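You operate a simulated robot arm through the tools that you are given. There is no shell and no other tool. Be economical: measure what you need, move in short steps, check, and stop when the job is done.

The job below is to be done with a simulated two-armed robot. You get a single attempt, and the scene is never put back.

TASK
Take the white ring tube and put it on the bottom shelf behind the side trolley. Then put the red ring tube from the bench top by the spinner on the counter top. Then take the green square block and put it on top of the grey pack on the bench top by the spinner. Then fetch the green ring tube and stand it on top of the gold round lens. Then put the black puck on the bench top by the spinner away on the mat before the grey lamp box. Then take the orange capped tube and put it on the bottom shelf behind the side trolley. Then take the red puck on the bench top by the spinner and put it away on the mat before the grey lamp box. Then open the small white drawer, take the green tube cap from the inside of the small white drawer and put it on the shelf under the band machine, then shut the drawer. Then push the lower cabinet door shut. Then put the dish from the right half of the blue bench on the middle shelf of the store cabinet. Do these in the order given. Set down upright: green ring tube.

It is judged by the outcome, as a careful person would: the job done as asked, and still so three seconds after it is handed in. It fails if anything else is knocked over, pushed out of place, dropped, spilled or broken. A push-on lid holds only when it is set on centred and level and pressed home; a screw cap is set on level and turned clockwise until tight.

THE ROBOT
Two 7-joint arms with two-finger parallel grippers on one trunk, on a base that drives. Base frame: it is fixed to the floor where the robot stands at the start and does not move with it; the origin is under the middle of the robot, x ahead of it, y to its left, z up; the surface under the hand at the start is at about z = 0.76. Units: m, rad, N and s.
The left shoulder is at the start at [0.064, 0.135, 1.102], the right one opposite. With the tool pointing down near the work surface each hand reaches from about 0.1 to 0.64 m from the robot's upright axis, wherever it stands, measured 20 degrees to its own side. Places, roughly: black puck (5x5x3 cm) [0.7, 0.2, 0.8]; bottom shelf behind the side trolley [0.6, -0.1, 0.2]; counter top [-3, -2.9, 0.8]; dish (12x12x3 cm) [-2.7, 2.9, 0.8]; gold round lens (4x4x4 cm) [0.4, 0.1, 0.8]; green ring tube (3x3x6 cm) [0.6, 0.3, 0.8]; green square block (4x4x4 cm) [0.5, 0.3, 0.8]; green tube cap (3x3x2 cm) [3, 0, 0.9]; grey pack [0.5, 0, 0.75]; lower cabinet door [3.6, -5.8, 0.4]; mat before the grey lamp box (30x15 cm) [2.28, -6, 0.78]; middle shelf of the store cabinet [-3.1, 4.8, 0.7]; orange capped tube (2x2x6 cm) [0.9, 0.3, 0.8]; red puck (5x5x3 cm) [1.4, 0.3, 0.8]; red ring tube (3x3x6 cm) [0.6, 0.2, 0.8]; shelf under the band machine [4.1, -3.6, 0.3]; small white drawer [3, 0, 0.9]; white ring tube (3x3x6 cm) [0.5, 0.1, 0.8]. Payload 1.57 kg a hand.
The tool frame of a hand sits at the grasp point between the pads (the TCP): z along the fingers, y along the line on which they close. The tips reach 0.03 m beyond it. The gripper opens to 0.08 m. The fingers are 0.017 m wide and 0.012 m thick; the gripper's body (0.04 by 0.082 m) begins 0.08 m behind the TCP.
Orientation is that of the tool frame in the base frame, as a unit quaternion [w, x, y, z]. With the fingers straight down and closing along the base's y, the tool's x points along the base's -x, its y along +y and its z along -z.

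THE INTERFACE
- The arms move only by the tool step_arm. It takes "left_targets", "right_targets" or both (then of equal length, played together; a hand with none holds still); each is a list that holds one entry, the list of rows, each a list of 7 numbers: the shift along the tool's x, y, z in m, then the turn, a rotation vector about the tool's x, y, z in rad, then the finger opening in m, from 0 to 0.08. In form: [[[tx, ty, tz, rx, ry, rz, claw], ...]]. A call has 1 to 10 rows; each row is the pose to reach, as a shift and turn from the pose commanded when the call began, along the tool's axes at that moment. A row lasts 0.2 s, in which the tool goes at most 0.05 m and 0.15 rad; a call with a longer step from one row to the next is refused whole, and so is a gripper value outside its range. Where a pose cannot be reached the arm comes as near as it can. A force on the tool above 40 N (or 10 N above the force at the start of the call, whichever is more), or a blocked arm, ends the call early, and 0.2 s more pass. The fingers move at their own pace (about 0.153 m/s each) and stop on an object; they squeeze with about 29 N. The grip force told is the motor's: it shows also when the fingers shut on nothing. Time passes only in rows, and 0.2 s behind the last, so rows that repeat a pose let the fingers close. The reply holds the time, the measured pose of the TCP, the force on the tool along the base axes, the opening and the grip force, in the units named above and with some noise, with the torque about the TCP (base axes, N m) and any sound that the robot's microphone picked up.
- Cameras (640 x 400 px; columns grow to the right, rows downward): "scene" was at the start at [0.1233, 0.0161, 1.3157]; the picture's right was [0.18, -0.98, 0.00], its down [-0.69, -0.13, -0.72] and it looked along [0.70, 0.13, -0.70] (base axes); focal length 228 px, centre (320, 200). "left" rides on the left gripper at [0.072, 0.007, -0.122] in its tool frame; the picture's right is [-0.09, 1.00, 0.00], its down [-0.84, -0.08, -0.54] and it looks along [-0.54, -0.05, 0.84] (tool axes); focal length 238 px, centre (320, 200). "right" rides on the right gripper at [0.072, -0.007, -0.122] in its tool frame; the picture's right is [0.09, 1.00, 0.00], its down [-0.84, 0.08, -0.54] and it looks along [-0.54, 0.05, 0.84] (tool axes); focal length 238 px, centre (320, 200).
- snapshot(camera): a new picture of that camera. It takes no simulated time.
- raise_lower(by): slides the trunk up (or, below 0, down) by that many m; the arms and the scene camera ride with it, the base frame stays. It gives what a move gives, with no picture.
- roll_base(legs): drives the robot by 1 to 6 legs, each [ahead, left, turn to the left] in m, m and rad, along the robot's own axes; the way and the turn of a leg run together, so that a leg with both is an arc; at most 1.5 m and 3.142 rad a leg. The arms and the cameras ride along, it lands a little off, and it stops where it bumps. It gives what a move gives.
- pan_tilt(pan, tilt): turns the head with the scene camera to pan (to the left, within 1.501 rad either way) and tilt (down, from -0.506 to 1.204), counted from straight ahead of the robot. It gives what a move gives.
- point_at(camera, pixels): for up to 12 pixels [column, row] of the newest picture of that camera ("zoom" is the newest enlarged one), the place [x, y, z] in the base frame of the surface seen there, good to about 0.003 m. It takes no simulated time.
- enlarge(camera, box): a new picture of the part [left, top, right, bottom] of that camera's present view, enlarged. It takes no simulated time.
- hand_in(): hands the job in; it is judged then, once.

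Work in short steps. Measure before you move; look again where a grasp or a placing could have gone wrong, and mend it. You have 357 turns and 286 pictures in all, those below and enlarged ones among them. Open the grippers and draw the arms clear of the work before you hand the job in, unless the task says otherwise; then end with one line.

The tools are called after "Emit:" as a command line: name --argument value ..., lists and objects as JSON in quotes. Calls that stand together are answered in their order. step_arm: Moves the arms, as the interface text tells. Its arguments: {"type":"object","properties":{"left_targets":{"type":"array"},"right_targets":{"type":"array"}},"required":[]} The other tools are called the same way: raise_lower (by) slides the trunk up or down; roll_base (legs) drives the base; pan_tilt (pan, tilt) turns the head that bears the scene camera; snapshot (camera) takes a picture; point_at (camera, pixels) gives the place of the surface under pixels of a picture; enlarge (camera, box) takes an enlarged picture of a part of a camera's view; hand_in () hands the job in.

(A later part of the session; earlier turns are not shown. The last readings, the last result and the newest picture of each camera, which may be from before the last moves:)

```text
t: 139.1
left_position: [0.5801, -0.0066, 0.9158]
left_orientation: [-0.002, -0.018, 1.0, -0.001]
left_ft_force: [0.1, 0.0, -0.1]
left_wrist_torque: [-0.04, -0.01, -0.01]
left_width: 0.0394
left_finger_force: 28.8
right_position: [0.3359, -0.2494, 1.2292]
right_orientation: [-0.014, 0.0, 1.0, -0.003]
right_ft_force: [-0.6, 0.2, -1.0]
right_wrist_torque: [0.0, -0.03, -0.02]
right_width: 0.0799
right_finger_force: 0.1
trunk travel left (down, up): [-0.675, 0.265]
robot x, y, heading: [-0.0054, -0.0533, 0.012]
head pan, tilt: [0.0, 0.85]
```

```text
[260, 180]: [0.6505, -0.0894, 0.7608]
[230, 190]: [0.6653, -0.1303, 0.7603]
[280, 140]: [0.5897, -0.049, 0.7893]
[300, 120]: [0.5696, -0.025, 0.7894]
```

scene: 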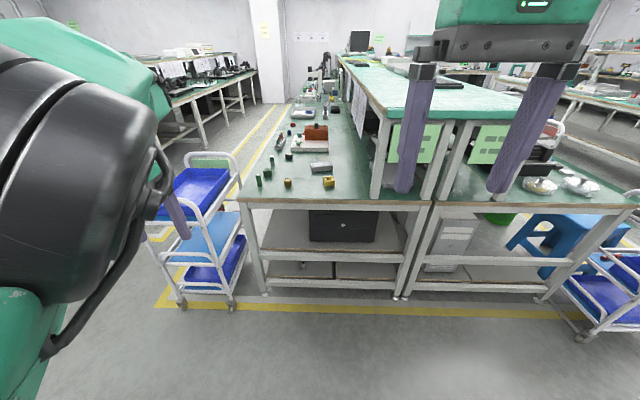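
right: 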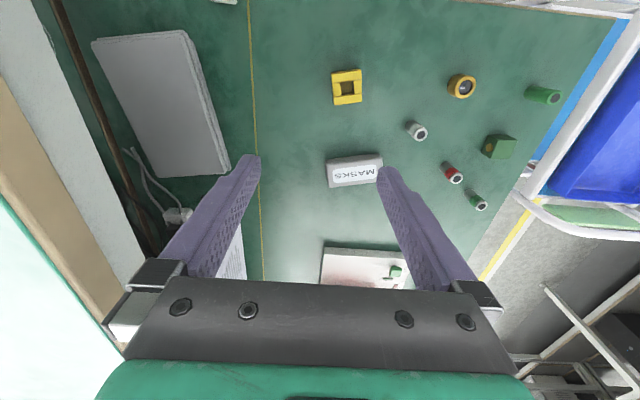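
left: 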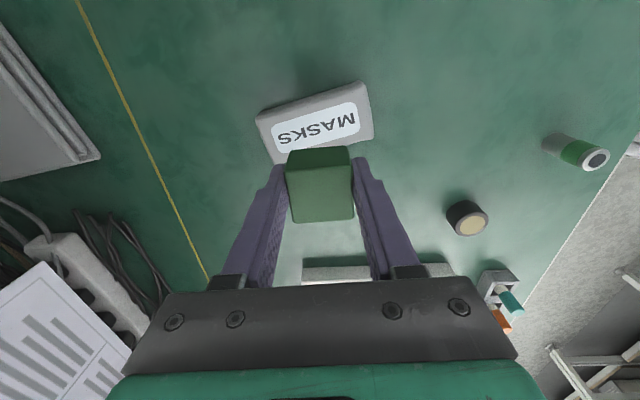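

Pack centre projects to (317,123) versus the axis at (320,130); I shift 7 mm back and lower gently to contact.

Emit:
step_arm --left_targets '[[[0.007, -0.003, 0.04, 0, 0, 0, 0.02], [0.007, -0.003, 0.075, 0, 0, 0, 0.02], [0.007, -0.003, 0.083, 0, 0, 0, 0.02], [0.007, -0.003, 0.087, 0, 0, 0, 0.02], [0.007, -0.003, 0.089, 0, 0, 0, 0.02], [0.007, -0.003, 0.09, 0, 0, 0, 0.02]]]'

Emit:
snapshot --camera "left"

Emit:
enlarge --camera "scene" --box '[260, 120, 420, 250]'

```text
t: 140.5
left_position: [0.5781, -0.001, 0.8257]
left_orientation: [-0.001, -0.018, 1.0, 0.0]
left_ft_force: [0.2, 0.5, -0.1]
left_wrist_torque: [0.0, 0.01, -0.01]
left_width: 0.0394
left_finger_force: 29.8
left hand out of reach, approached as far as the arm can: row 1, 2, 3, 4, 5, 6
right_position: [0.3354, -0.2506, 1.2298]
right_orientation: [-0.015, 0.0, 1.0, -0.001]
right_ft_force: [1.0, -0.3, -0.4]
right_wrist_torque: [-0.01, 0.03, -0.03]
right_width: 0.0801
right_finger_force: 0.1
trunk travel left (down, up): [-0.675, 0.265]
robot x, y, heading: [-0.0081, -0.0516, 0.007]
head pan, tilt: [0.0, 0.85]
```

```text
230 pictures are left
```

left: 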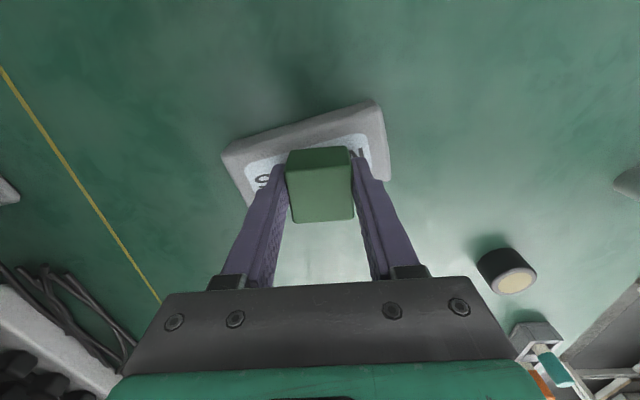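

```text
3.08 times, centred on (340, 185) of scene
```

zoom: 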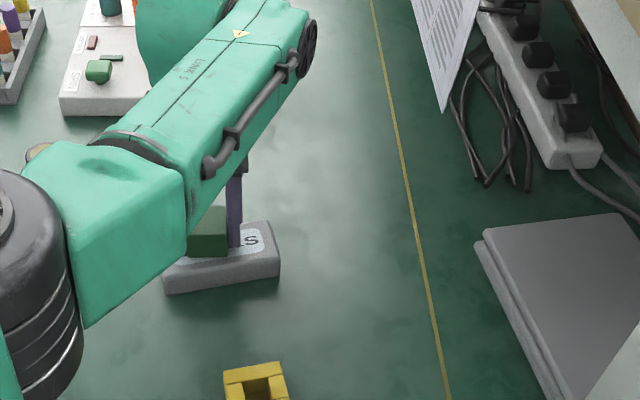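

The block sits over the pack, nearly touching. I lower a few mm more until contact.

Emit:
step_arm --left_targets '[[[0.0, 0, 0.002, 0, 0, 0, 0.02], [0.0, 0, 0.004, 0, 0, 0, 0.02], [0.0, 0, 0.004, 0, 0, 0, 0.02]]]'

```text
t: 141.3
left_position: [0.5776, -0.0022, 0.8239]
left_orientation: [0.001, -0.019, 1.0, 0.0]
left_ft_force: [4.3, 0.9, 10.7]
left_wrist_torque: [-0.01, -0.08, 0.02]
left_width: 0.0393
left_finger_force: 29.8
right_position: [0.3348, -0.2512, 1.2294]
right_orientation: [-0.015, -0.001, 1.0, 0.0]
right_ft_force: [-0.5, -0.1, 0.0]
right_wrist_torque: [-0.01, -0.01, 0.02]
right_width: 0.0801
right_finger_force: 0.1
trunk travel left (down, up): [-0.675, 0.265]
robot x, y, heading: [-0.004, -0.05, 0.007]
head pan, tilt: [0.0, 0.85]
```

Contact at 10.7 N; I release and rise.

Emit:
step_arm --left_targets '[[[0.0, 0, -0.0015, 0, 0, 0, 0.02], [0.0, 0, -0.0015, 0, 0, 0, 0.05], [0.0, 0, -0.0015, 0, 0, 0, 0.065], [0.0, 0, -0.03, 0, 0, 0, 0.065], [0.0, 0, -0.07, 0, 0, 0, 0.065], [0.0, 0, -0.11, 0, 0, 0, 0.065]]]'

Emit:
snapshot --camera "left"

```text
t: 142.7
left_position: [0.5789, -0.0027, 0.9316]
left_orientation: [-0.001, -0.018, 1.0, 0.0]
left_ft_force: [0.9, 0.5, 0.5]
left_wrist_torque: [-0.03, 0.04, 0.02]
left_width: 0.0649
left_finger_force: 0.0
left hand out of reach, approached as far as the arm can: row 4, 5
right_position: [0.3341, -0.2506, 1.2285]
right_orientation: [-0.015, 0.0, 1.0, -0.002]
right_ft_force: [0.2, 0.0, 0.4]
right_wrist_torque: [-0.02, -0.03, -0.01]
right_width: 0.08
right_finger_force: 0.0
trunk travel left (down, up): [-0.675, 0.265]
robot x, y, heading: [-0.0076, -0.0544, 0.008]
head pan, tilt: [0.0, 0.85]
```

```text
228 pictures are left
```

left: 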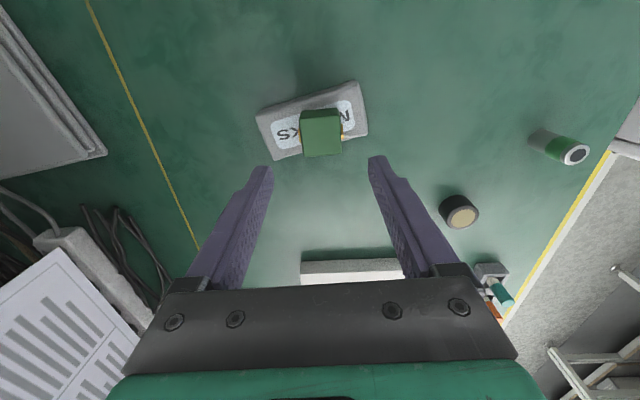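

The block rests on the pack. Next the green ring tube at ~(0.614,0.266): I shift the base back left, and look where my chassis front is.

Emit:
roll_base --legs '[[0, 0.08, 0]]'

Emit:
pan_tilt --pan 0.1 --tilt 1.0

Emit:
snapshot --camera "scene"

Emit:
point_at --camera "scene" --pixels '[[320, 330], [320, 340], [320, 350], [320, 370], [320, 395], [300, 310]]'

```text
t: 143.8
left_position: [0.5793, 0.0767, 0.9305]
left_orientation: [-0.001, -0.018, 1.0, 0.001]
left_ft_force: [-0.2, 0.7, 0.3]
left_wrist_torque: [0.0, -0.01, 0.0]
left_width: 0.0651
left_finger_force: 0.1
right_position: [0.3352, -0.1725, 1.2287]
right_orientation: [-0.015, 0.0, 1.0, -0.001]
right_ft_force: [0.1, -0.6, 0.7]
right_wrist_torque: [0.01, -0.03, 0.0]
right_width: 0.0797
right_finger_force: 0.1
trunk travel left (down, up): [-0.675, 0.265]
robot x, y, heading: [-0.0009, 0.0252, 0.004]
head pan, tilt: [0.0, 0.85]
```

```text
t: 144.4
left_position: [0.5787, 0.0771, 0.9304]
left_orientation: [-0.002, -0.019, 1.0, -0.001]
left_ft_force: [0.0, 0.9, 0.4]
left_wrist_torque: [-0.01, -0.02, 0.01]
left_width: 0.0647
left_finger_force: 0.1
right_position: [0.3346, -0.1703, 1.2295]
right_orientation: [-0.014, 0.0, 1.0, -0.002]
right_ft_force: [-0.5, -0.4, -0.5]
right_wrist_torque: [-0.03, -0.03, -0.01]
right_width: 0.0799
right_finger_force: 0.0
trunk travel left (down, up): [-0.675, 0.265]
robot x, y, heading: [-0.0044, 0.0251, 0.005]
head pan, tilt: [0.099, 1.0]
```

```text
227 pictures are left
```

scene: 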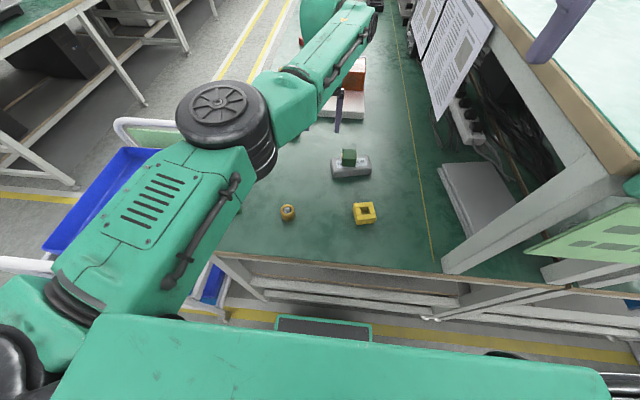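

```text
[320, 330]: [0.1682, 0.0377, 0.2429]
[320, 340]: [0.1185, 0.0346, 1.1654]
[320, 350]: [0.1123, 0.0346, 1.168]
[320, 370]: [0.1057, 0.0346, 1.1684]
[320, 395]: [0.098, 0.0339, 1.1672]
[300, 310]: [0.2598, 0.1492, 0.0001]
```

Chassis front is near x 0.2 with the rail at 0.285, so I can advance 0.045 m. Then I swing the left hand over the green ring tube.

Emit:
roll_base --legs '[[0.045, 0, 0]]'

Emit:
step_arm --left_targets '[[[0.0, 0.045, 0.0, 0, 0, 0, 0.065], [0.0, 0.09, 0.0, 0, 0, 0, 0.065], [0.005, 0.13, 0.0, 0, 0, 0, 0.065], [0.01, 0.165, 0.0, 0, 0, 0, 0.065], [0.01, 0.19, 0.015, 0, 0, 0, 0.065], [0.01, 0.19, 0.025, 0, 0, 0, 0.065]]]'

Emit:
snapshot --camera "left"

```text
t: 145.3
left_position: [0.6207, 0.0785, 0.9344]
left_orientation: [0.0, -0.018, 1.0, 0.001]
left_ft_force: [-0.3, -0.4, 0.1]
left_wrist_torque: [0.0, -0.04, 0.0]
left_width: 0.0652
left_finger_force: 0.2
right_position: [0.3747, -0.1701, 1.2311]
right_orientation: [-0.013, 0.0, 1.0, -0.001]
right_ft_force: [-0.3, 0.0, 0.7]
right_wrist_torque: [0.02, -0.02, -0.01]
right_width: 0.08
right_finger_force: 0.0
trunk travel left (down, up): [-0.675, 0.265]
robot x, y, heading: [0.0385, 0.0251, 0.006]
head pan, tilt: [0.099, 1.0]
```

```text
t: 146.8
left_position: [0.6072, 0.2675, 0.9064]
left_orientation: [-0.002, -0.016, 1.0, 0.0]
left_ft_force: [0.9, 0.3, 0.8]
left_wrist_torque: [-0.01, 0.03, -0.02]
left_width: 0.065
left_finger_force: 0.1
left hand out of reach, approached as far as the arm can: row 1, 2, 3
right_position: [0.3805, -0.1704, 1.2289]
right_orientation: [-0.016, -0.001, 1.0, -0.001]
right_ft_force: [-0.5, 0.2, 0.0]
right_wrist_torque: [0.0, 0.01, 0.02]
right_width: 0.0795
right_finger_force: 0.1
trunk travel left (down, up): [-0.675, 0.265]
robot x, y, heading: [0.0391, 0.025, 0.003]
head pan, tilt: [0.099, 1.0]
```

```text
226 pictures are left
```

left: 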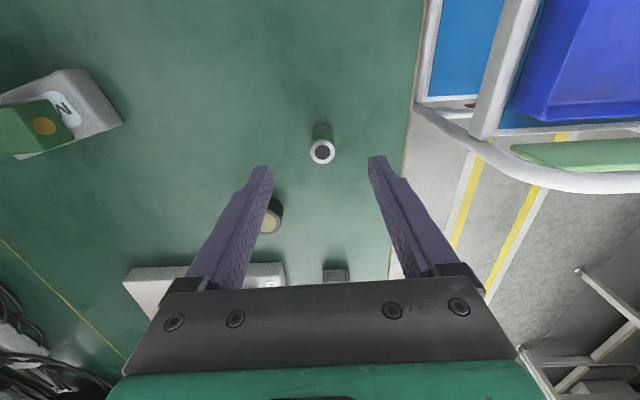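

Tube top is at (322,151), about 1 cm farther ahead. I correct, descend and grip.

Emit:
step_arm --left_targets '[[[-0.011, 0.002, 0.035, 0, 0, 0, 0.065], [-0.011, 0.002, 0.075, 0, 0, 0, 0.065], [-0.011, 0.002, 0.109, 0, 0, 0, 0.065], [-0.011, 0.002, 0.109, 0, 0, 0, 0.065], [-0.011, 0.002, 0.109, 0, 0, 0, 0.0], [-0.011, 0.002, 0.109, 0, 0, 0, 0.0], [-0.011, 0.002, 0.109, 0, 0, 0, 0.0]]]'

Emit:
snapshot --camera "left"

```text
t: 148.3
left_position: [0.6177, 0.2687, 0.7969]
left_orientation: [-0.001, -0.018, 1.0, 0.0]
left_ft_force: [0.6, -0.2, 0.1]
left_wrist_torque: [0.0, -0.01, 0.02]
left_width: 0.0232
left_finger_force: 29.0
right_position: [0.3799, -0.1706, 1.2287]
right_orientation: [-0.016, 0.001, 1.0, -0.001]
right_ft_force: [-0.6, 0.7, 0.1]
right_wrist_torque: [-0.02, 0.04, 0.02]
right_width: 0.08
right_finger_force: 0.2
trunk travel left (down, up): [-0.675, 0.265]
robot x, y, heading: [0.0401, 0.0276, 0.004]
head pan, tilt: [0.099, 1.0]
```

```text
225 pictures are left
```

left: 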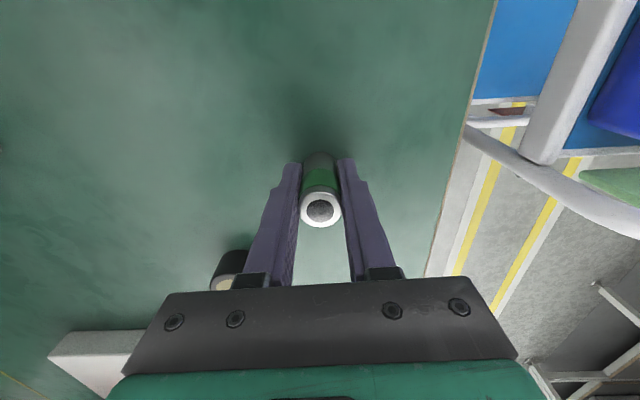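

Gripped. I lift, roll back 0.15 m, and view the lens.

Emit:
step_arm --left_targets '[[[0, 0, -0.04, 0, 0, 0, 0.0], [0, 0, -0.08, 0, 0, 0, 0.0], [0, 0, -0.12, 0, 0, 0, 0.0], [0, 0, -0.14, 0, 0, 0, 0.0]]]'

Emit:
roll_base --legs '[[-0.17, 0, 0]]'

Emit:
snapshot --camera "left"

Emit:
snapshot --camera "scene"

```text
t: 149.3
left_position: [0.6178, 0.2721, 0.937]
left_orientation: [-0.002, -0.017, 1.0, 0.0]
left_ft_force: [0.2, 0.3, -1.3]
left_wrist_torque: [-0.01, 0.0, -0.02]
left_width: 0.023
left_finger_force: 29.1
right_position: [0.3797, -0.1711, 1.23]
right_orientation: [-0.014, 0.0, 1.0, 0.0]
right_ft_force: [-0.8, 0.5, 0.1]
right_wrist_torque: [-0.03, 0.03, 0.01]
right_width: 0.0799
right_finger_force: 0.1
trunk travel left (down, up): [-0.675, 0.265]
robot x, y, heading: [0.0426, 0.0248, 0.007]
head pan, tilt: [0.099, 1.0]
```

```text
t: 150.8
left_position: [0.4519, 0.27, 0.9358]
left_orientation: [-0.001, -0.018, 1.0, 0.0]
left_ft_force: [0.5, -0.9, -0.4]
left_wrist_torque: [0.04, -0.01, 0.02]
left_width: 0.0228
left_finger_force: 28.8
right_position: [0.214, -0.1704, 1.2295]
right_orientation: [-0.015, 0.001, 1.0, -0.001]
right_ft_force: [0.4, -0.3, 0.2]
right_wrist_torque: [0.01, -0.01, 0.0]
right_width: 0.0799
right_finger_force: 0.1
trunk travel left (down, up): [-0.675, 0.265]
robot x, y, heading: [-0.1291, 0.0262, 0.003]
head pan, tilt: [0.099, 1.0]
```

```text
224 pictures are left
```

left: 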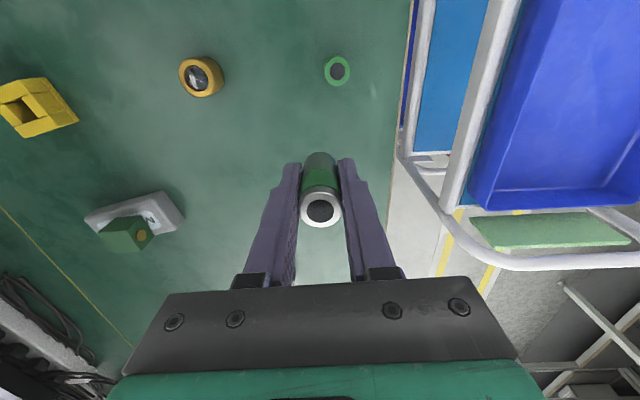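

```text
223 pictures are left
```

scene: 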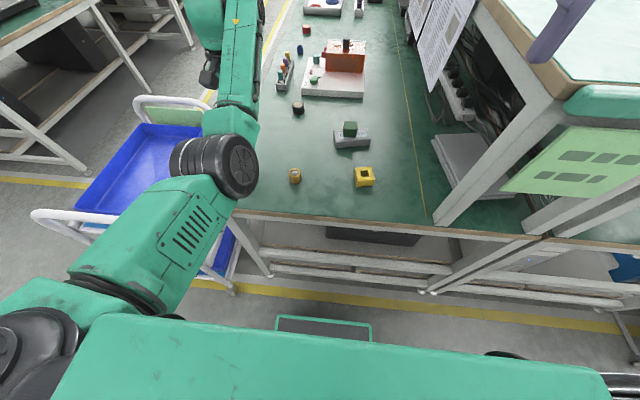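

I examine the lens top closely and measure it in both views.

Emit:
point_at --camera "left" --pixels '[[182, 76], [210, 80], [196, 63], [199, 92], [196, 77], [193, 73]]'

Emit:
enlarge --camera "left" --box '[160, 40, 240, 110]'

Emit:
point_at --camera "scene" --pixels '[[295, 171], [295, 168], [291, 172], [299, 172], [295, 175]]'

```text
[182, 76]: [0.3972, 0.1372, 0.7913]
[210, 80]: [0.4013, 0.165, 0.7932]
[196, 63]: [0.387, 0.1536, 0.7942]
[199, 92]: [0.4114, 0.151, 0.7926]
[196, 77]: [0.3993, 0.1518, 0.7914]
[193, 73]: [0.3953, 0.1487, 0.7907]
```

```text
5.71 times, centred on (200, 75) of left
```

zoom: 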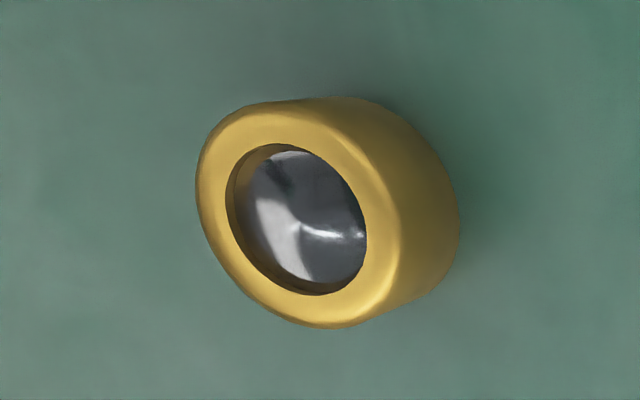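

```text
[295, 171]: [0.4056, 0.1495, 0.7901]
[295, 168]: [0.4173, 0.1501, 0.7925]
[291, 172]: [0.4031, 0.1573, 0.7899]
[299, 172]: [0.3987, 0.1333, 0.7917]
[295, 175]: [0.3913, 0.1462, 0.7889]
```

Lens rim centre is ≈(0.399,0.151), rim z 0.793 with a shallow glass recess. I hover the tube over it at TCP z 0.90.

Emit:
step_arm --left_targets '[[[0.0142, -0.0292, 0.0, 0, 0, 0, 0.0], [0.0284, -0.0585, 0.0, 0, 0, 0, 0.0], [0.0426, -0.0877, 0.015, 0, 0, 0, 0.0], [0.0568, -0.117, 0.036, 0, 0, 0, 0.0], [0.0568, -0.117, 0.036, 0, 0, 0, 0.0]]]'

Emit:
snapshot --camera "left"

```text
t: 152.0
left_position: [0.4219, 0.1544, 0.8893]
left_orientation: [-0.001, -0.018, 1.0, -0.001]
left_ft_force: [0.2, -0.2, -0.5]
left_wrist_torque: [0.01, 0.01, -0.02]
left_width: 0.0235
left_finger_force: 29.4
left hand out of reach, approached as far as the arm can: row 2, 3, 4, 5
right_position: [0.2109, -0.1714, 1.2293]
right_orientation: [-0.015, 0.0, 1.0, -0.002]
right_ft_force: [-0.8, 1.1, 0.1]
right_wrist_torque: [-0.02, -0.01, -0.01]
right_width: 0.0797
right_finger_force: 0.1
trunk travel left (down, up): [-0.675, 0.265]
robot x, y, heading: [-0.126, 0.022, 0.007]
head pan, tilt: [0.099, 1.0]
```

```text
221 pictures are left
```

left: 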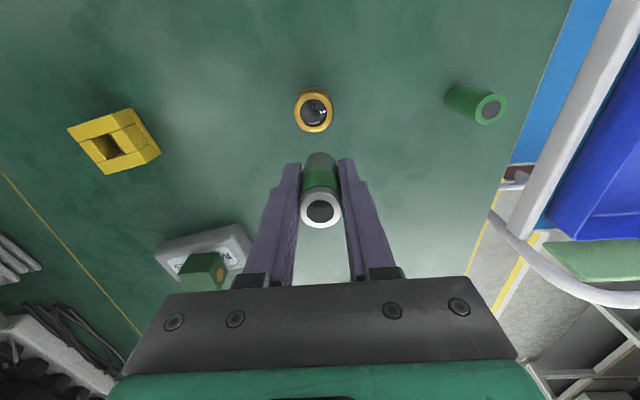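

The lens centre is at (314,110); I need about 26 mm more toward the robot, which the arm can't do here. I roll back 0.045 m and re-aim.

Emit:
roll_base --legs '[[-0.045, 0, 0]]'

Emit:
enlarge --camera "left" --box '[240, 60, 400, 240]'

```text
t: 152.9
left_position: [0.3814, 0.1541, 0.8867]
left_orientation: [-0.003, -0.019, 1.0, 0.0]
left_ft_force: [0.0, 0.0, -0.5]
left_wrist_torque: [-0.01, 0.01, 0.03]
left_width: 0.0231
left_finger_force: 29.5
right_position: [0.1728, -0.1718, 1.2278]
right_orientation: [-0.018, 0.0, 1.0, -0.001]
right_ft_force: [0.1, -0.3, 0.0]
right_wrist_torque: [0.01, 0.04, -0.04]
right_width: 0.08
right_finger_force: 0.0
trunk travel left (down, up): [-0.675, 0.265]
robot x, y, heading: [-0.1733, 0.0259, 0.004]
head pan, tilt: [0.099, 1.0]
```

```text
2.22 times, centred on (320, 150) of left
```

zoom: 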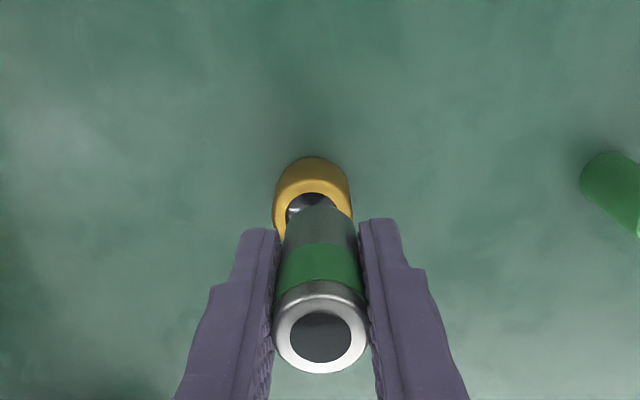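

Consistent estimate: lens centre ≈(0.396,0.151). I shift 15 mm ahead, 4 mm right and lower halfway, then check.

Emit:
step_arm --left_targets '[[[-0.0075, -0.002, 0.0, 0, 0, 0, 0.0], [-0.015, -0.004, 0.0, 0, 0, 0, 0.0], [-0.015, -0.004, 0.02, 0, 0, 0, 0.0], [-0.015, -0.004, 0.035, 0, 0, 0, 0.0], [-0.015, -0.004, 0.035, 0, 0, 0, 0.0]]]'

Emit:
enlarge --camera "left" --box '[240, 80, 400, 240]'

Emit:
enlarge --camera "scene" --box '[220, 100, 360, 230]'

```text
t: 154.1
left_position: [0.3926, 0.1509, 0.8525]
left_orientation: [0.0, -0.018, 1.0, 0.0]
left_ft_force: [0.1, 0.1, -0.9]
left_wrist_torque: [-0.02, 0.01, -0.01]
left_width: 0.0231
left_finger_force: 28.7
right_position: [0.1678, -0.1723, 1.2288]
right_orientation: [-0.015, 0.0, 1.0, -0.001]
right_ft_force: [0.6, 0.1, 0.1]
right_wrist_torque: [0.01, 0.01, 0.02]
right_width: 0.0801
right_finger_force: 0.1
trunk travel left (down, up): [-0.675, 0.265]
robot x, y, heading: [-0.1749, 0.0241, 0.008]
head pan, tilt: [0.099, 1.0]
```

```text
2.50 times, centred on (320, 160) of left
```

zoom: 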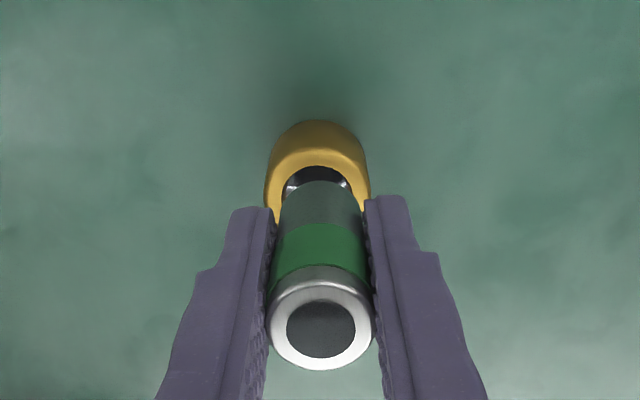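

```text
3.08 times, centred on (290, 165) of scene
```

zoom: 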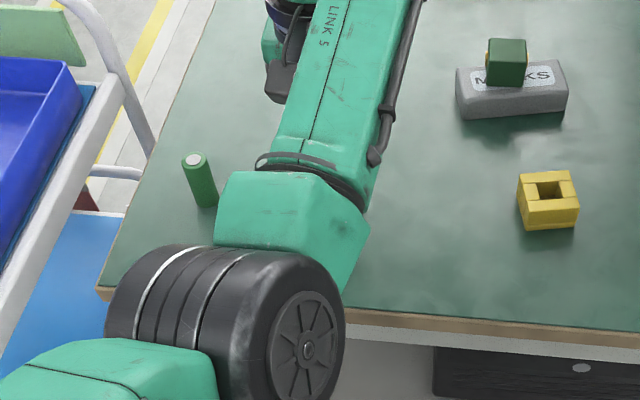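

Lens centre is ~4 mm further ahead than the tube axis. I correct and lower until contact.

Emit:
step_arm --left_targets '[[[-0.0045, -0.0008, 0.005, 0, 0, 0, 0.0], [-0.0045, -0.0008, 0.012, 0, 0, 0, 0.0], [-0.0045, -0.0008, 0.016, 0, 0, 0, 0.0], [-0.0045, -0.0008, 0.018, 0, 0, 0, 0.0], [-0.0045, -0.0008, 0.019, 0, 0, 0, 0.0], [-0.0045, -0.0008, 0.02, 0, 0, 0, 0.0]]]'

Emit:
enlarge --camera "left" --box '[240, 80, 400, 240]'

```text
t: 155.5
left_position: [0.3971, 0.1493, 0.8339]
left_orientation: [-0.002, -0.019, 1.0, 0.0]
left_ft_force: [-0.4, 0.5, -0.7]
left_wrist_torque: [0.0, 0.0, 0.01]
left_width: 0.0233
left_finger_force: 29.2
right_position: [0.1688, -0.1732, 1.2292]
right_orientation: [-0.016, 0.0, 1.0, -0.002]
right_ft_force: [-0.1, 0.2, -0.2]
right_wrist_torque: [0.03, 0.03, 0.02]
right_width: 0.08
right_finger_force: 0.0
trunk travel left (down, up): [-0.675, 0.265]
robot x, y, heading: [-0.1738, 0.0254, 0.008]
head pan, tilt: [0.099, 1.0]
```

```text
2.50 times, centred on (320, 160) of left
```

zoom: 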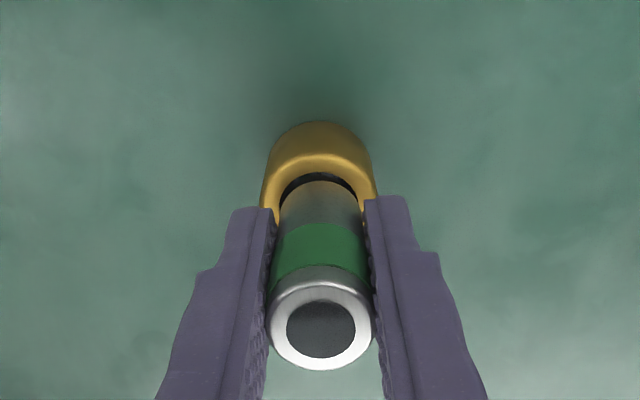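

Almost in contact. I nudge 1 mm right and lower in 1 mm steps.

Emit:
step_arm --left_targets '[[[0.0008, -0.001, 0.001, 0, 0, 0, 0.0], [0.0008, -0.001, 0.002, 0, 0, 0, 0.0], [0.0008, -0.001, 0.002, 0, 0, 0, 0.0]]]'

Emit:
enlarge --camera "left" --box '[240, 80, 400, 240]'

```text
t: 156.3
left_position: [0.3969, 0.1494, 0.8307]
left_orientation: [-0.002, -0.019, 1.0, 0.0]
left_ft_force: [0.1, 0.2, -0.8]
left_wrist_torque: [-0.02, 0.02, -0.02]
left_width: 0.0232
left_finger_force: 28.7
right_position: [0.1672, -0.173, 1.2295]
right_orientation: [-0.015, 0.0, 1.0, -0.002]
right_ft_force: [-0.2, -0.4, -0.1]
right_wrist_torque: [0.02, -0.02, 0.0]
right_width: 0.0798
right_finger_force: 0.0
trunk travel left (down, up): [-0.675, 0.265]
robot x, y, heading: [-0.1732, 0.0244, 0.006]
head pan, tilt: [0.099, 1.0]
```

```text
2.50 times, centred on (320, 160) of left
```

zoom: 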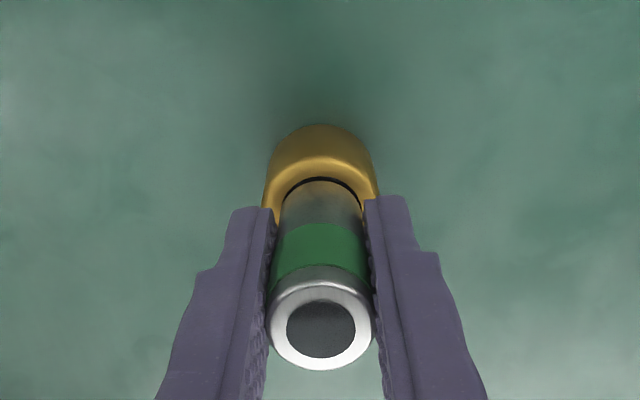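

No contact yet (−0.8 N); I continue lowering.

Emit:
step_arm --left_targets '[[[0.0, 0, 0.001, 0, 0, 0, 0.0], [0.0, 0, 0.002, 0, 0, 0, 0.0], [0.0, 0, 0.002, 0, 0, 0, 0.0]]]'

Emit:
enlarge --camera "left" --box '[240, 80, 400, 240]'

```text
t: 157.1
left_position: [0.3974, 0.1481, 0.8287]
left_orientation: [-0.001, -0.018, 1.0, 0.0]
left_ft_force: [1.1, 0.5, -0.1]
left_wrist_torque: [0.03, 0.02, 0.0]
left_width: 0.0231
left_finger_force: 28.7
right_position: [0.1666, -0.1717, 1.2289]
right_orientation: [-0.016, 0.0, 1.0, -0.002]
right_ft_force: [-0.5, -0.3, 1.1]
right_wrist_torque: [0.0, -0.01, 0.01]
right_width: 0.0801
right_finger_force: 0.1
trunk travel left (down, up): [-0.675, 0.265]
robot x, y, heading: [-0.1719, 0.0243, 0.005]
head pan, tilt: [0.099, 1.0]
```

```text
2.50 times, centred on (320, 160) of left
```

zoom: 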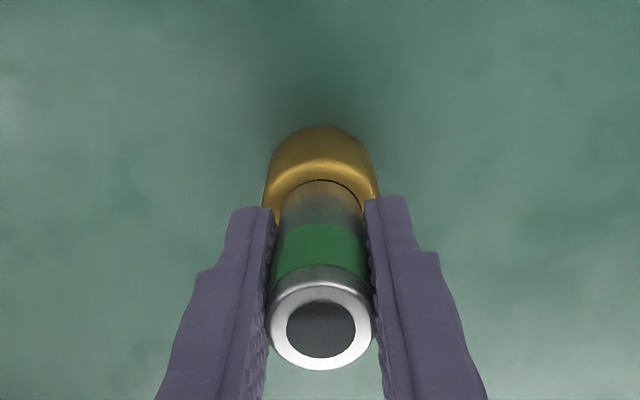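

Emit:
step_arm --left_targets '[[[0.0, 0, 0.001, 0, 0, 0, 0.0], [0.0, 0, 0.002, 0, 0, 0, 0.0], [0.0, 0, 0.002, 0, 0, 0, 0.0]]]'

```text
t: 157.9
left_position: [0.3964, 0.1488, 0.8278]
left_orientation: [0.0, -0.018, 1.0, 0.0]
left_ft_force: [0.8, 0.4, 6.1]
left_wrist_torque: [0.05, -0.05, -0.01]
left_width: 0.0233
left_finger_force: 29.4
right_position: [0.1673, -0.1724, 1.2303]
right_orientation: [-0.015, 0.0, 1.0, -0.001]
right_ft_force: [0.6, -0.6, 0.2]
right_wrist_torque: [0.01, 0.04, 0.04]
right_width: 0.0803
right_finger_force: 0.0
trunk travel left (down, up): [-0.675, 0.265]
robot x, y, heading: [-0.1744, 0.0258, -0.001]
head pan, tilt: [0.099, 1.0]
```

Contact at 6 N. I back off 0.5 mm of press, open slowly and rise.

Emit:
step_arm --left_targets '[[[0.0, 0, -0.001, 0, 0, 0, 0.0], [0.0, 0, -0.001, 0, 0, 0, 0.026], [0.0, 0, -0.001, 0, 0, 0, 0.035], [0.0, 0, -0.001, 0, 0, 0, 0.045], [0.0, 0, -0.02, 0, 0, 0, 0.045], [0.0, 0, -0.06, 0, 0, 0, 0.045], [0.0, 0, -0.1, 0, 0, 0, 0.045], [0.0, 0, -0.14, 0, 0, 0, 0.045]]]'

Emit:
snapshot --camera "left"

```text
t: 159.7
left_position: [0.4021, 0.1486, 0.9683]
left_orientation: [-0.002, -0.016, 1.0, 0.0]
left_ft_force: [-0.1, -0.6, -0.5]
left_wrist_torque: [-0.01, -0.02, 0.0]
left_width: 0.0451
left_finger_force: 0.1
left hand out of reach, approached as far as the arm can: row 8
right_position: [0.1672, -0.1725, 1.2293]
right_orientation: [-0.015, 0.0, 1.0, 0.0]
right_ft_force: [0.0, 0.5, 0.4]
right_wrist_torque: [0.01, -0.06, -0.03]
right_width: 0.0799
right_finger_force: 0.0
trunk travel left (down, up): [-0.675, 0.265]
robot x, y, heading: [-0.1763, 0.0269, 0.005]
head pan, tilt: [0.099, 1.0]
```

```text
214 pictures are left
```

left: 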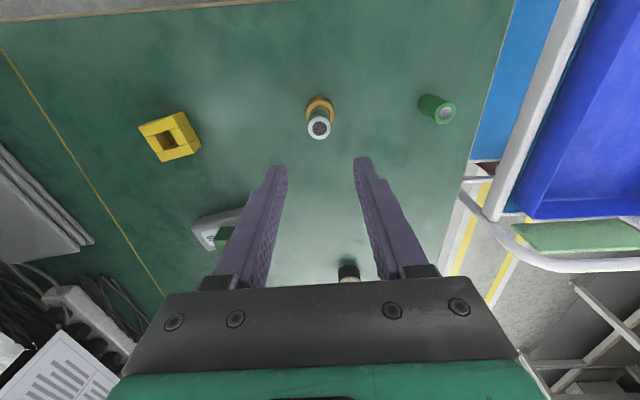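

The green tube stands on the lens. I check it from the scene side, then prepare for the black puck at (0.715,0.187), which is beyond top-down reach, so I'll pitch the hand.

Emit:
step_arm --left_targets '[[[-0.02, 0.01, -0.02, 0, -0.14, 0, 0.045], [-0.04, 0.02, -0.03, 0, -0.28, 0, 0.055], [-0.06, 0.03, -0.03, 0, -0.42, 0, 0.065], [-0.09, 0.035, -0.03, 0, -0.56, 0, 0.075], [-0.12, 0.035, -0.03, 0, -0.7, 0, 0.075]]]'

Emit:
snapshot --camera "scene"

Emit:
snapshot --camera "left"

```text
t: 160.9
left_position: [0.5214, 0.1872, 0.9959]
left_orientation: [0.342, -0.018, 0.94, 0.007]
left_ft_force: [0.5, 0.6, 0.2]
left_wrist_torque: [0.02, 0.01, 0.0]
left_width: 0.0748
left_finger_force: 0.1
right_position: [0.1691, -0.1713, 1.2282]
right_orientation: [-0.016, -0.001, 1.0, -0.002]
right_ft_force: [0.2, -0.3, 0.7]
right_wrist_torque: [0.0, -0.03, -0.01]
right_width: 0.0802
right_finger_force: 0.0
trunk travel left (down, up): [-0.675, 0.265]
robot x, y, heading: [-0.1723, 0.0257, 0.008]
head pan, tilt: [0.099, 1.0]
```

```text
213 pictures are left
```

scene: 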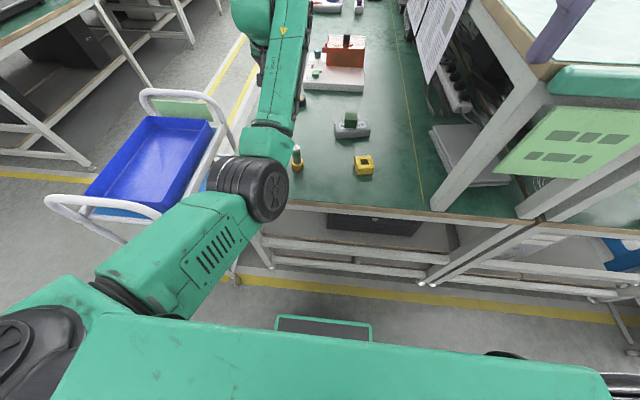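

```text
212 pictures are left
```

left: 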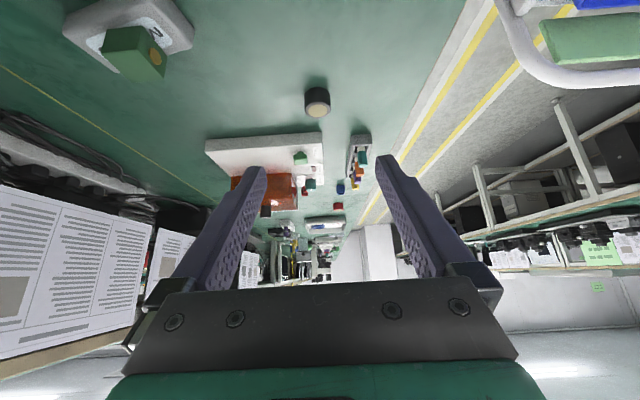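

The hand already reaches 0.69 ahead. I check the elbow joint's height since it will pass over the green tube.

Emit:
point_at --camera "scene" --pixels '[[268, 218], [230, 160], [275, 185], [255, 140], [280, 60], [297, 150], [297, 162]]'

Emit:
enlarge --camera "scene" --box '[270, 100, 400, 200]'

Emit:
point_at --camera "left" --pixels '[[317, 96], [307, 97], [328, 97], [317, 90], [317, 110]]'

```text
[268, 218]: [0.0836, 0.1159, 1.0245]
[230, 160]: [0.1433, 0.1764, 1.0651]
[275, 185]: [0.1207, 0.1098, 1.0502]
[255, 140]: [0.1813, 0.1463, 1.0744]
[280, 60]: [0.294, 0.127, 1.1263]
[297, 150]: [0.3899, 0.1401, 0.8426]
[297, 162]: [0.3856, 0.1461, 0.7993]
```

```text
4.00 times, centred on (335, 150) of scene
```

zoom: 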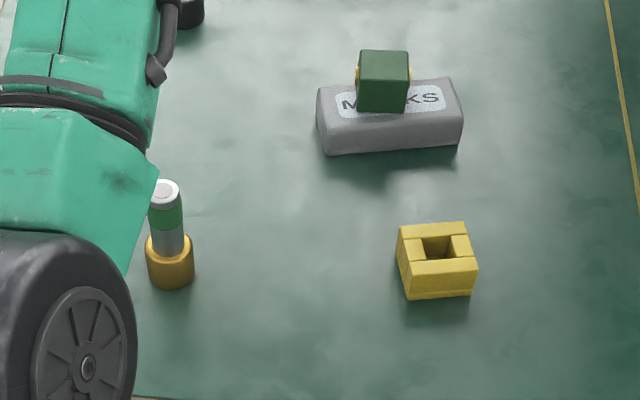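

```text
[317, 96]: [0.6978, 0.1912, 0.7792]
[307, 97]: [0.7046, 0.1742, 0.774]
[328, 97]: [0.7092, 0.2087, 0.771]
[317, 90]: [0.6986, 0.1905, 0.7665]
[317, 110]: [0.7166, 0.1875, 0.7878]
```

The tube is upright. To keep the forearm well above it, I raise the trunk 0.2 m and lower the hand back, then check.

Emit:
raise_lower --by 0.2

Emit:
step_arm --left_targets '[[[0.031, 0, 0.026, 0, 0, 0, 0.075], [0.061, 0, 0.051, 0, 0, 0, 0.075], [0.092, 0, 0.077, 0, 0, 0, 0.075], [0.122, 0, 0.103, 0, 0, 0, 0.075], [0.153, 0, 0.128, 0, 0, 0, 0.075]]]'

Emit:
pan_tilt --pan 0.2 --tilt 1.0

Emit:
snapshot --camera "scene"

```text
t: 163.1
left_position: [0.5219, 0.1876, 1.1957]
left_orientation: [0.341, -0.017, 0.94, 0.006]
left_ft_force: [0.4, 0.0, -0.1]
left_wrist_torque: [-0.01, 0.02, -0.02]
left_width: 0.0751
left_finger_force: 0.1
right_position: [0.1685, -0.1727, 1.4282]
right_orientation: [-0.015, 0.0, 1.0, 0.0]
right_ft_force: [0.1, -0.2, -0.1]
right_wrist_torque: [-0.01, -0.01, 0.01]
right_width: 0.0803
right_finger_force: 0.0
trunk travel left (down, up): [-0.875, 0.065]
robot x, y, heading: [-0.1755, 0.0296, 0.001]
head pan, tilt: [0.099, 1.0]
```

```text
t: 164.3
left_position: [0.4875, 0.1889, 1.0022]
left_orientation: [0.342, -0.016, 0.939, 0.006]
left_ft_force: [0.7, 0.2, 0.4]
left_wrist_torque: [0.01, 0.01, 0.03]
left_width: 0.0752
left_finger_force: 0.0
right_position: [0.1676, -0.1715, 1.4289]
right_orientation: [-0.015, 0.0, 1.0, -0.002]
right_ft_force: [-0.6, 0.5, -0.5]
right_wrist_torque: [-0.01, -0.03, 0.0]
right_width: 0.08
right_finger_force: 0.0
trunk travel left (down, up): [-0.875, 0.065]
robot x, y, heading: [-0.1722, 0.026, 0.005]
head pan, tilt: [0.099, 1.0]
```

```text
t: 164.9
left_position: [0.487, 0.1883, 1.0036]
left_orientation: [0.341, -0.017, 0.94, 0.007]
left_ft_force: [-0.5, -0.7, -0.9]
left_wrist_torque: [-0.03, -0.01, 0.02]
left_width: 0.0751
left_finger_force: 0.1
right_position: [0.1675, -0.1713, 1.4291]
right_orientation: [-0.015, 0.0, 1.0, -0.002]
right_ft_force: [0.4, -0.3, -0.2]
right_wrist_torque: [-0.01, 0.04, -0.02]
right_width: 0.0797
right_finger_force: 0.1
trunk travel left (down, up): [-0.875, 0.065]
robot x, y, heading: [-0.1764, 0.0268, 0.01]
head pan, tilt: [0.201, 1.0]
```

```text
210 pictures are left
```

scene: 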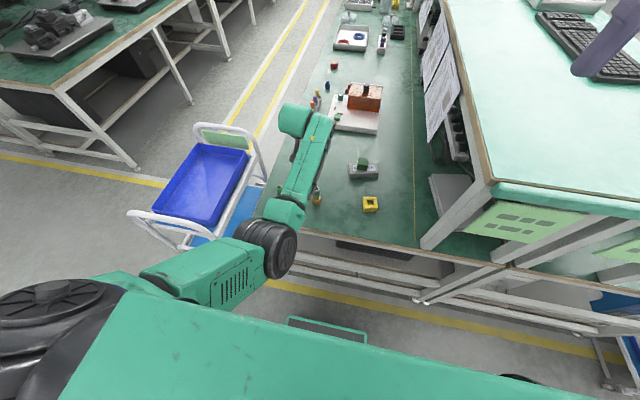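

Emit:
point_at --camera "scene" --pixels '[[275, 270], [280, 245], [285, 215], [300, 170], [318, 120], [295, 120]]'

```text
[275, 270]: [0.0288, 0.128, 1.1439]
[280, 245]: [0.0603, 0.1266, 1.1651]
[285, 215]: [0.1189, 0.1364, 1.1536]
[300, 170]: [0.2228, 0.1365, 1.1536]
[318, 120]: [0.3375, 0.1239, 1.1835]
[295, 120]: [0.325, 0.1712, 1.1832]
```

Forearm is at z≥1.06; safe. I roll ahead 0.19 m with the hand still high.

Emit:
roll_base --legs '[[0.19, 0, -0.008]]'

Emit:
snapshot --camera "left"

```text
t: 166.5
left_position: [0.6725, 0.1816, 1.0048]
left_orientation: [0.343, -0.011, 0.939, 0.004]
left_ft_force: [-0.8, -1.3, 0.8]
left_wrist_torque: [0.0, -0.01, 0.01]
left_width: 0.075
left_finger_force: 0.1
right_position: [0.3472, -0.1755, 1.4308]
right_orientation: [-0.013, 0.005, 1.0, -0.001]
right_ft_force: [0.0, -0.2, -0.1]
right_wrist_torque: [-0.02, -0.04, -0.02]
right_width: 0.08
right_finger_force: 0.1
trunk travel left (down, up): [-0.875, 0.065]
robot x, y, heading: [0.0143, 0.0282, -0.007]
head pan, tilt: [0.201, 1.0]
```

```text
209 pictures are left
```

left: 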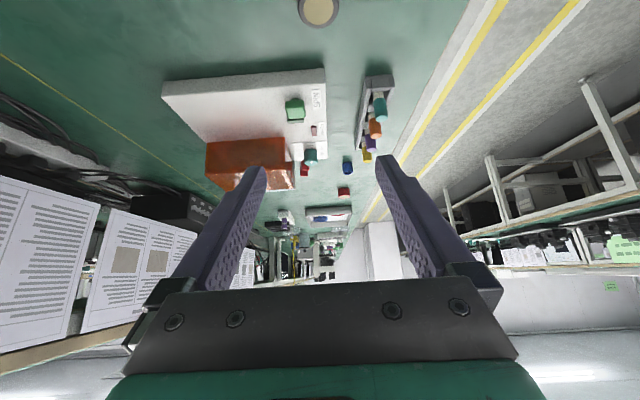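

I go to a pre-grasp 0.1 m behind the puck along the finger axis.

Emit:
step_arm --left_targets '[[[0.028, 0.002, 0.021, 0, 0, 0, 0.075], [0.056, 0.004, 0.043, 0, 0, 0, 0.075], [0.084, 0.005, 0.064, 0, 0, 0, 0.075], [0.111, 0.0064, 0.0855, 0, 0, 0, 0.075], [0.111, 0.0064, 0.0855, 0, 0, 0, 0.075]]]'

Emit:
snapshot --camera "left"

Emit:
snapshot --camera "scene"

```text
t: 167.7
left_position: [0.6458, 0.1856, 0.8659]
left_orientation: [0.342, -0.012, 0.94, 0.005]
left_ft_force: [0.7, 0.3, 0.9]
left_wrist_torque: [0.02, -0.02, -0.06]
left_width: 0.0751
left_finger_force: 0.1
right_position: [0.3516, -0.1748, 1.4294]
right_orientation: [-0.016, 0.006, 1.0, 0.0]
right_ft_force: [0.4, 1.1, 0.6]
right_wrist_torque: [-0.03, 0.0, -0.02]
right_width: 0.08
right_finger_force: 0.1
trunk travel left (down, up): [-0.875, 0.065]
robot x, y, heading: [0.0138, 0.0263, -0.005]
head pan, tilt: [0.201, 1.0]
```

```text
208 pictures are left
```

left: 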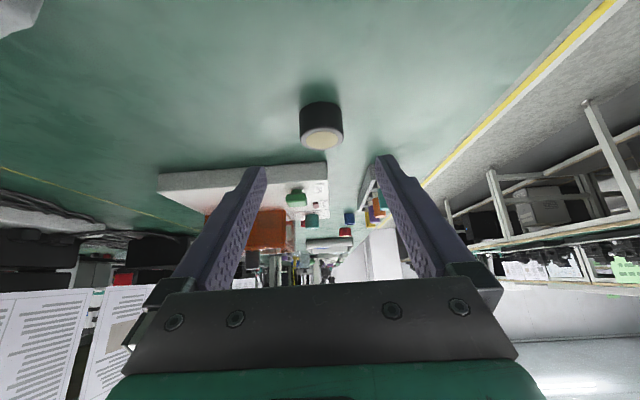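

```text
207 pictures are left
```

scene: 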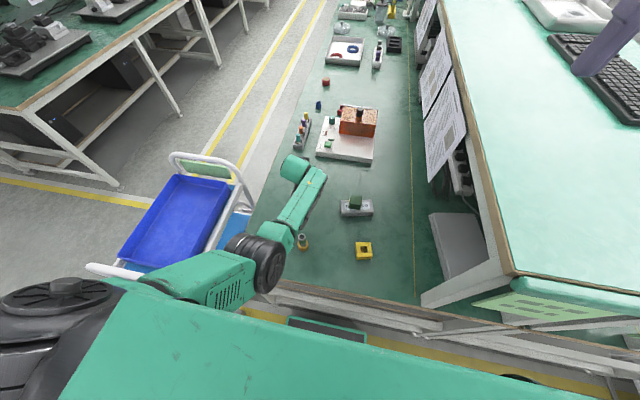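

The puck (321,125) is centred between the fingers. I measure it once more.

Emit:
point_at --camera "left" --pixels '[[322, 139], [303, 128], [340, 128], [321, 115], [321, 150]]'

```text
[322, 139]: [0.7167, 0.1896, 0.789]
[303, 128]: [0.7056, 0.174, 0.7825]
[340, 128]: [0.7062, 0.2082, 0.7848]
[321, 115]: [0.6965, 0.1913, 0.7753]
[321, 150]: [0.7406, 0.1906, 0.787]
```

Puck centre ≈(0.717,0.190). I advance 0.097 m along the fingers and close.

Emit:
step_arm --left_targets '[[[0, 0.002, 0.035, 0, 0, 0, 0.075], [0, 0.004, 0.07, 0, 0, 0, 0.075], [0, 0.0044, 0.096, 0, 0, 0, 0.075], [0, 0.0044, 0.096, 0, 0, 0, 0.075], [0, 0.0044, 0.096, 0, 0, 0, 0.02], [0, 0.0044, 0.096, 0, 0, 0, 0.02], [0, 0.0044, 0.096, 0, 0, 0, 0.02]]]'

Emit:
snapshot --camera "left"

Emit:
snapshot --camera "scene"

```text
t: 169.3
left_position: [0.6601, 0.2004, 0.8288]
left_orientation: [0.342, -0.013, 0.939, 0.004]
left_ft_force: [-1.4, 0.0, 0.6]
left_wrist_torque: [0.0, 0.02, 0.0]
left_width: 0.0201
left_finger_force: 0.0
left hand out of reach, approached as far as the arm can: row 1, 2, 3, 4, 5, 6, 7
right_position: [0.3517, -0.1754, 1.4295]
right_orientation: [-0.015, 0.005, 1.0, -0.001]
right_ft_force: [0.3, 0.5, 0.3]
right_wrist_torque: [0.01, -0.03, -0.07]
right_width: 0.0797
right_finger_force: 0.2
trunk travel left (down, up): [-0.875, 0.065]
robot x, y, heading: [0.0147, 0.0239, -0.007]
head pan, tilt: [0.201, 1.0]
```

```text
206 pictures are left
```

left: 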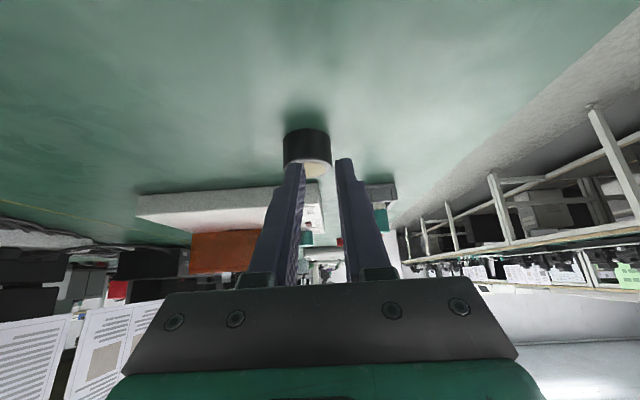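

```text
205 pictures are left
```

scene: 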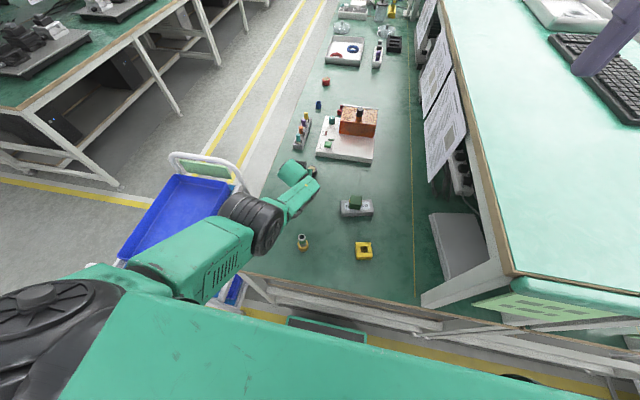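

The arm ran out of reach; the puck is untouched. I open, retract, lower the trunk 0.1 m and roll ahead 0.025 m.

Emit:
step_arm --left_targets '[[[-0.02, -0.005, -0.03, 0, 0, 0, 0.03], [-0.04, -0.01, -0.06, 0, 0, 0, 0.05], [-0.06, -0.01, -0.09, 0, 0, 0, 0.075], [-0.07, -0.01, -0.11, 0, 0, 0, 0.075]]]'

Emit:
raise_lower --by -0.1

Emit:
roll_base --legs '[[0.025, 0, 0]]'

Emit:
snapshot --camera "scene"

Emit:
snapshot --camera "left"

```text
t: 170.5
left_position: [0.6528, 0.22, 0.9764]
left_orientation: [0.356, -0.021, 0.934, 0.027]
left_ft_force: [-0.5, -0.5, -0.3]
left_wrist_torque: [0.01, 0.0, -0.02]
left_width: 0.0748
left_finger_force: 0.1
left hand out of reach, approached as far as the arm can: row 1
right_position: [0.3509, -0.1759, 1.4293]
right_orientation: [-0.015, 0.005, 1.0, -0.001]
right_ft_force: [-0.4, -0.2, 0.2]
right_wrist_torque: [0.02, -0.01, 0.03]
right_width: 0.0801
right_finger_force: 0.1
trunk travel left (down, up): [-0.875, 0.065]
robot x, y, heading: [0.0138, 0.0236, -0.005]
head pan, tilt: [0.201, 1.0]
stopped in row 4 (left hand): the arm was blocked; the commanded pose is now the measured one
```

```text
t: 171.8
left_position: [0.6512, 0.2185, 0.8749]
left_orientation: [0.355, -0.02, 0.934, 0.027]
left_ft_force: [0.2, 1.0, -0.2]
left_wrist_torque: [0.01, 0.04, 0.01]
left_width: 0.0751
left_finger_force: 0.0
right_position: [0.3513, -0.1748, 1.3303]
right_orientation: [-0.015, 0.005, 1.0, -0.001]
right_ft_force: [1.0, 0.1, 0.5]
right_wrist_torque: [-0.03, 0.0, 0.03]
right_width: 0.0803
right_finger_force: 0.0
trunk travel left (down, up): [-0.775, 0.165]
robot x, y, heading: [0.0136, 0.0282, -0.01]
head pan, tilt: [0.201, 1.0]
```

```text
t: 172.6
left_position: [0.6725, 0.2194, 0.8773]
left_orientation: [0.358, -0.021, 0.933, 0.026]
left_ft_force: [-0.8, 0.5, 0.6]
left_wrist_torque: [0.03, -0.03, 0.01]
left_width: 0.075
left_finger_force: 0.1
right_position: [0.3709, -0.1746, 1.3314]
right_orientation: [-0.013, 0.004, 1.0, -0.002]
right_ft_force: [-0.8, -0.1, 0.6]
right_wrist_torque: [0.04, -0.06, 0.03]
right_width: 0.08
right_finger_force: 0.2
trunk travel left (down, up): [-0.775, 0.165]
robot x, y, heading: [0.0405, 0.0245, -0.005]
head pan, tilt: [0.201, 1.0]
```

```text
204 pictures are left
```

scene: 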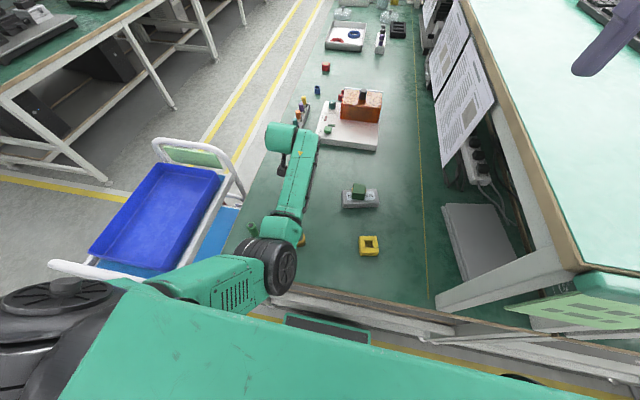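

```text
203 pictures are left
```

left: 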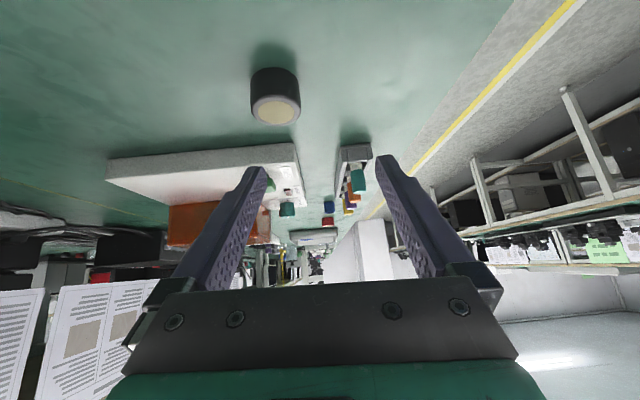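

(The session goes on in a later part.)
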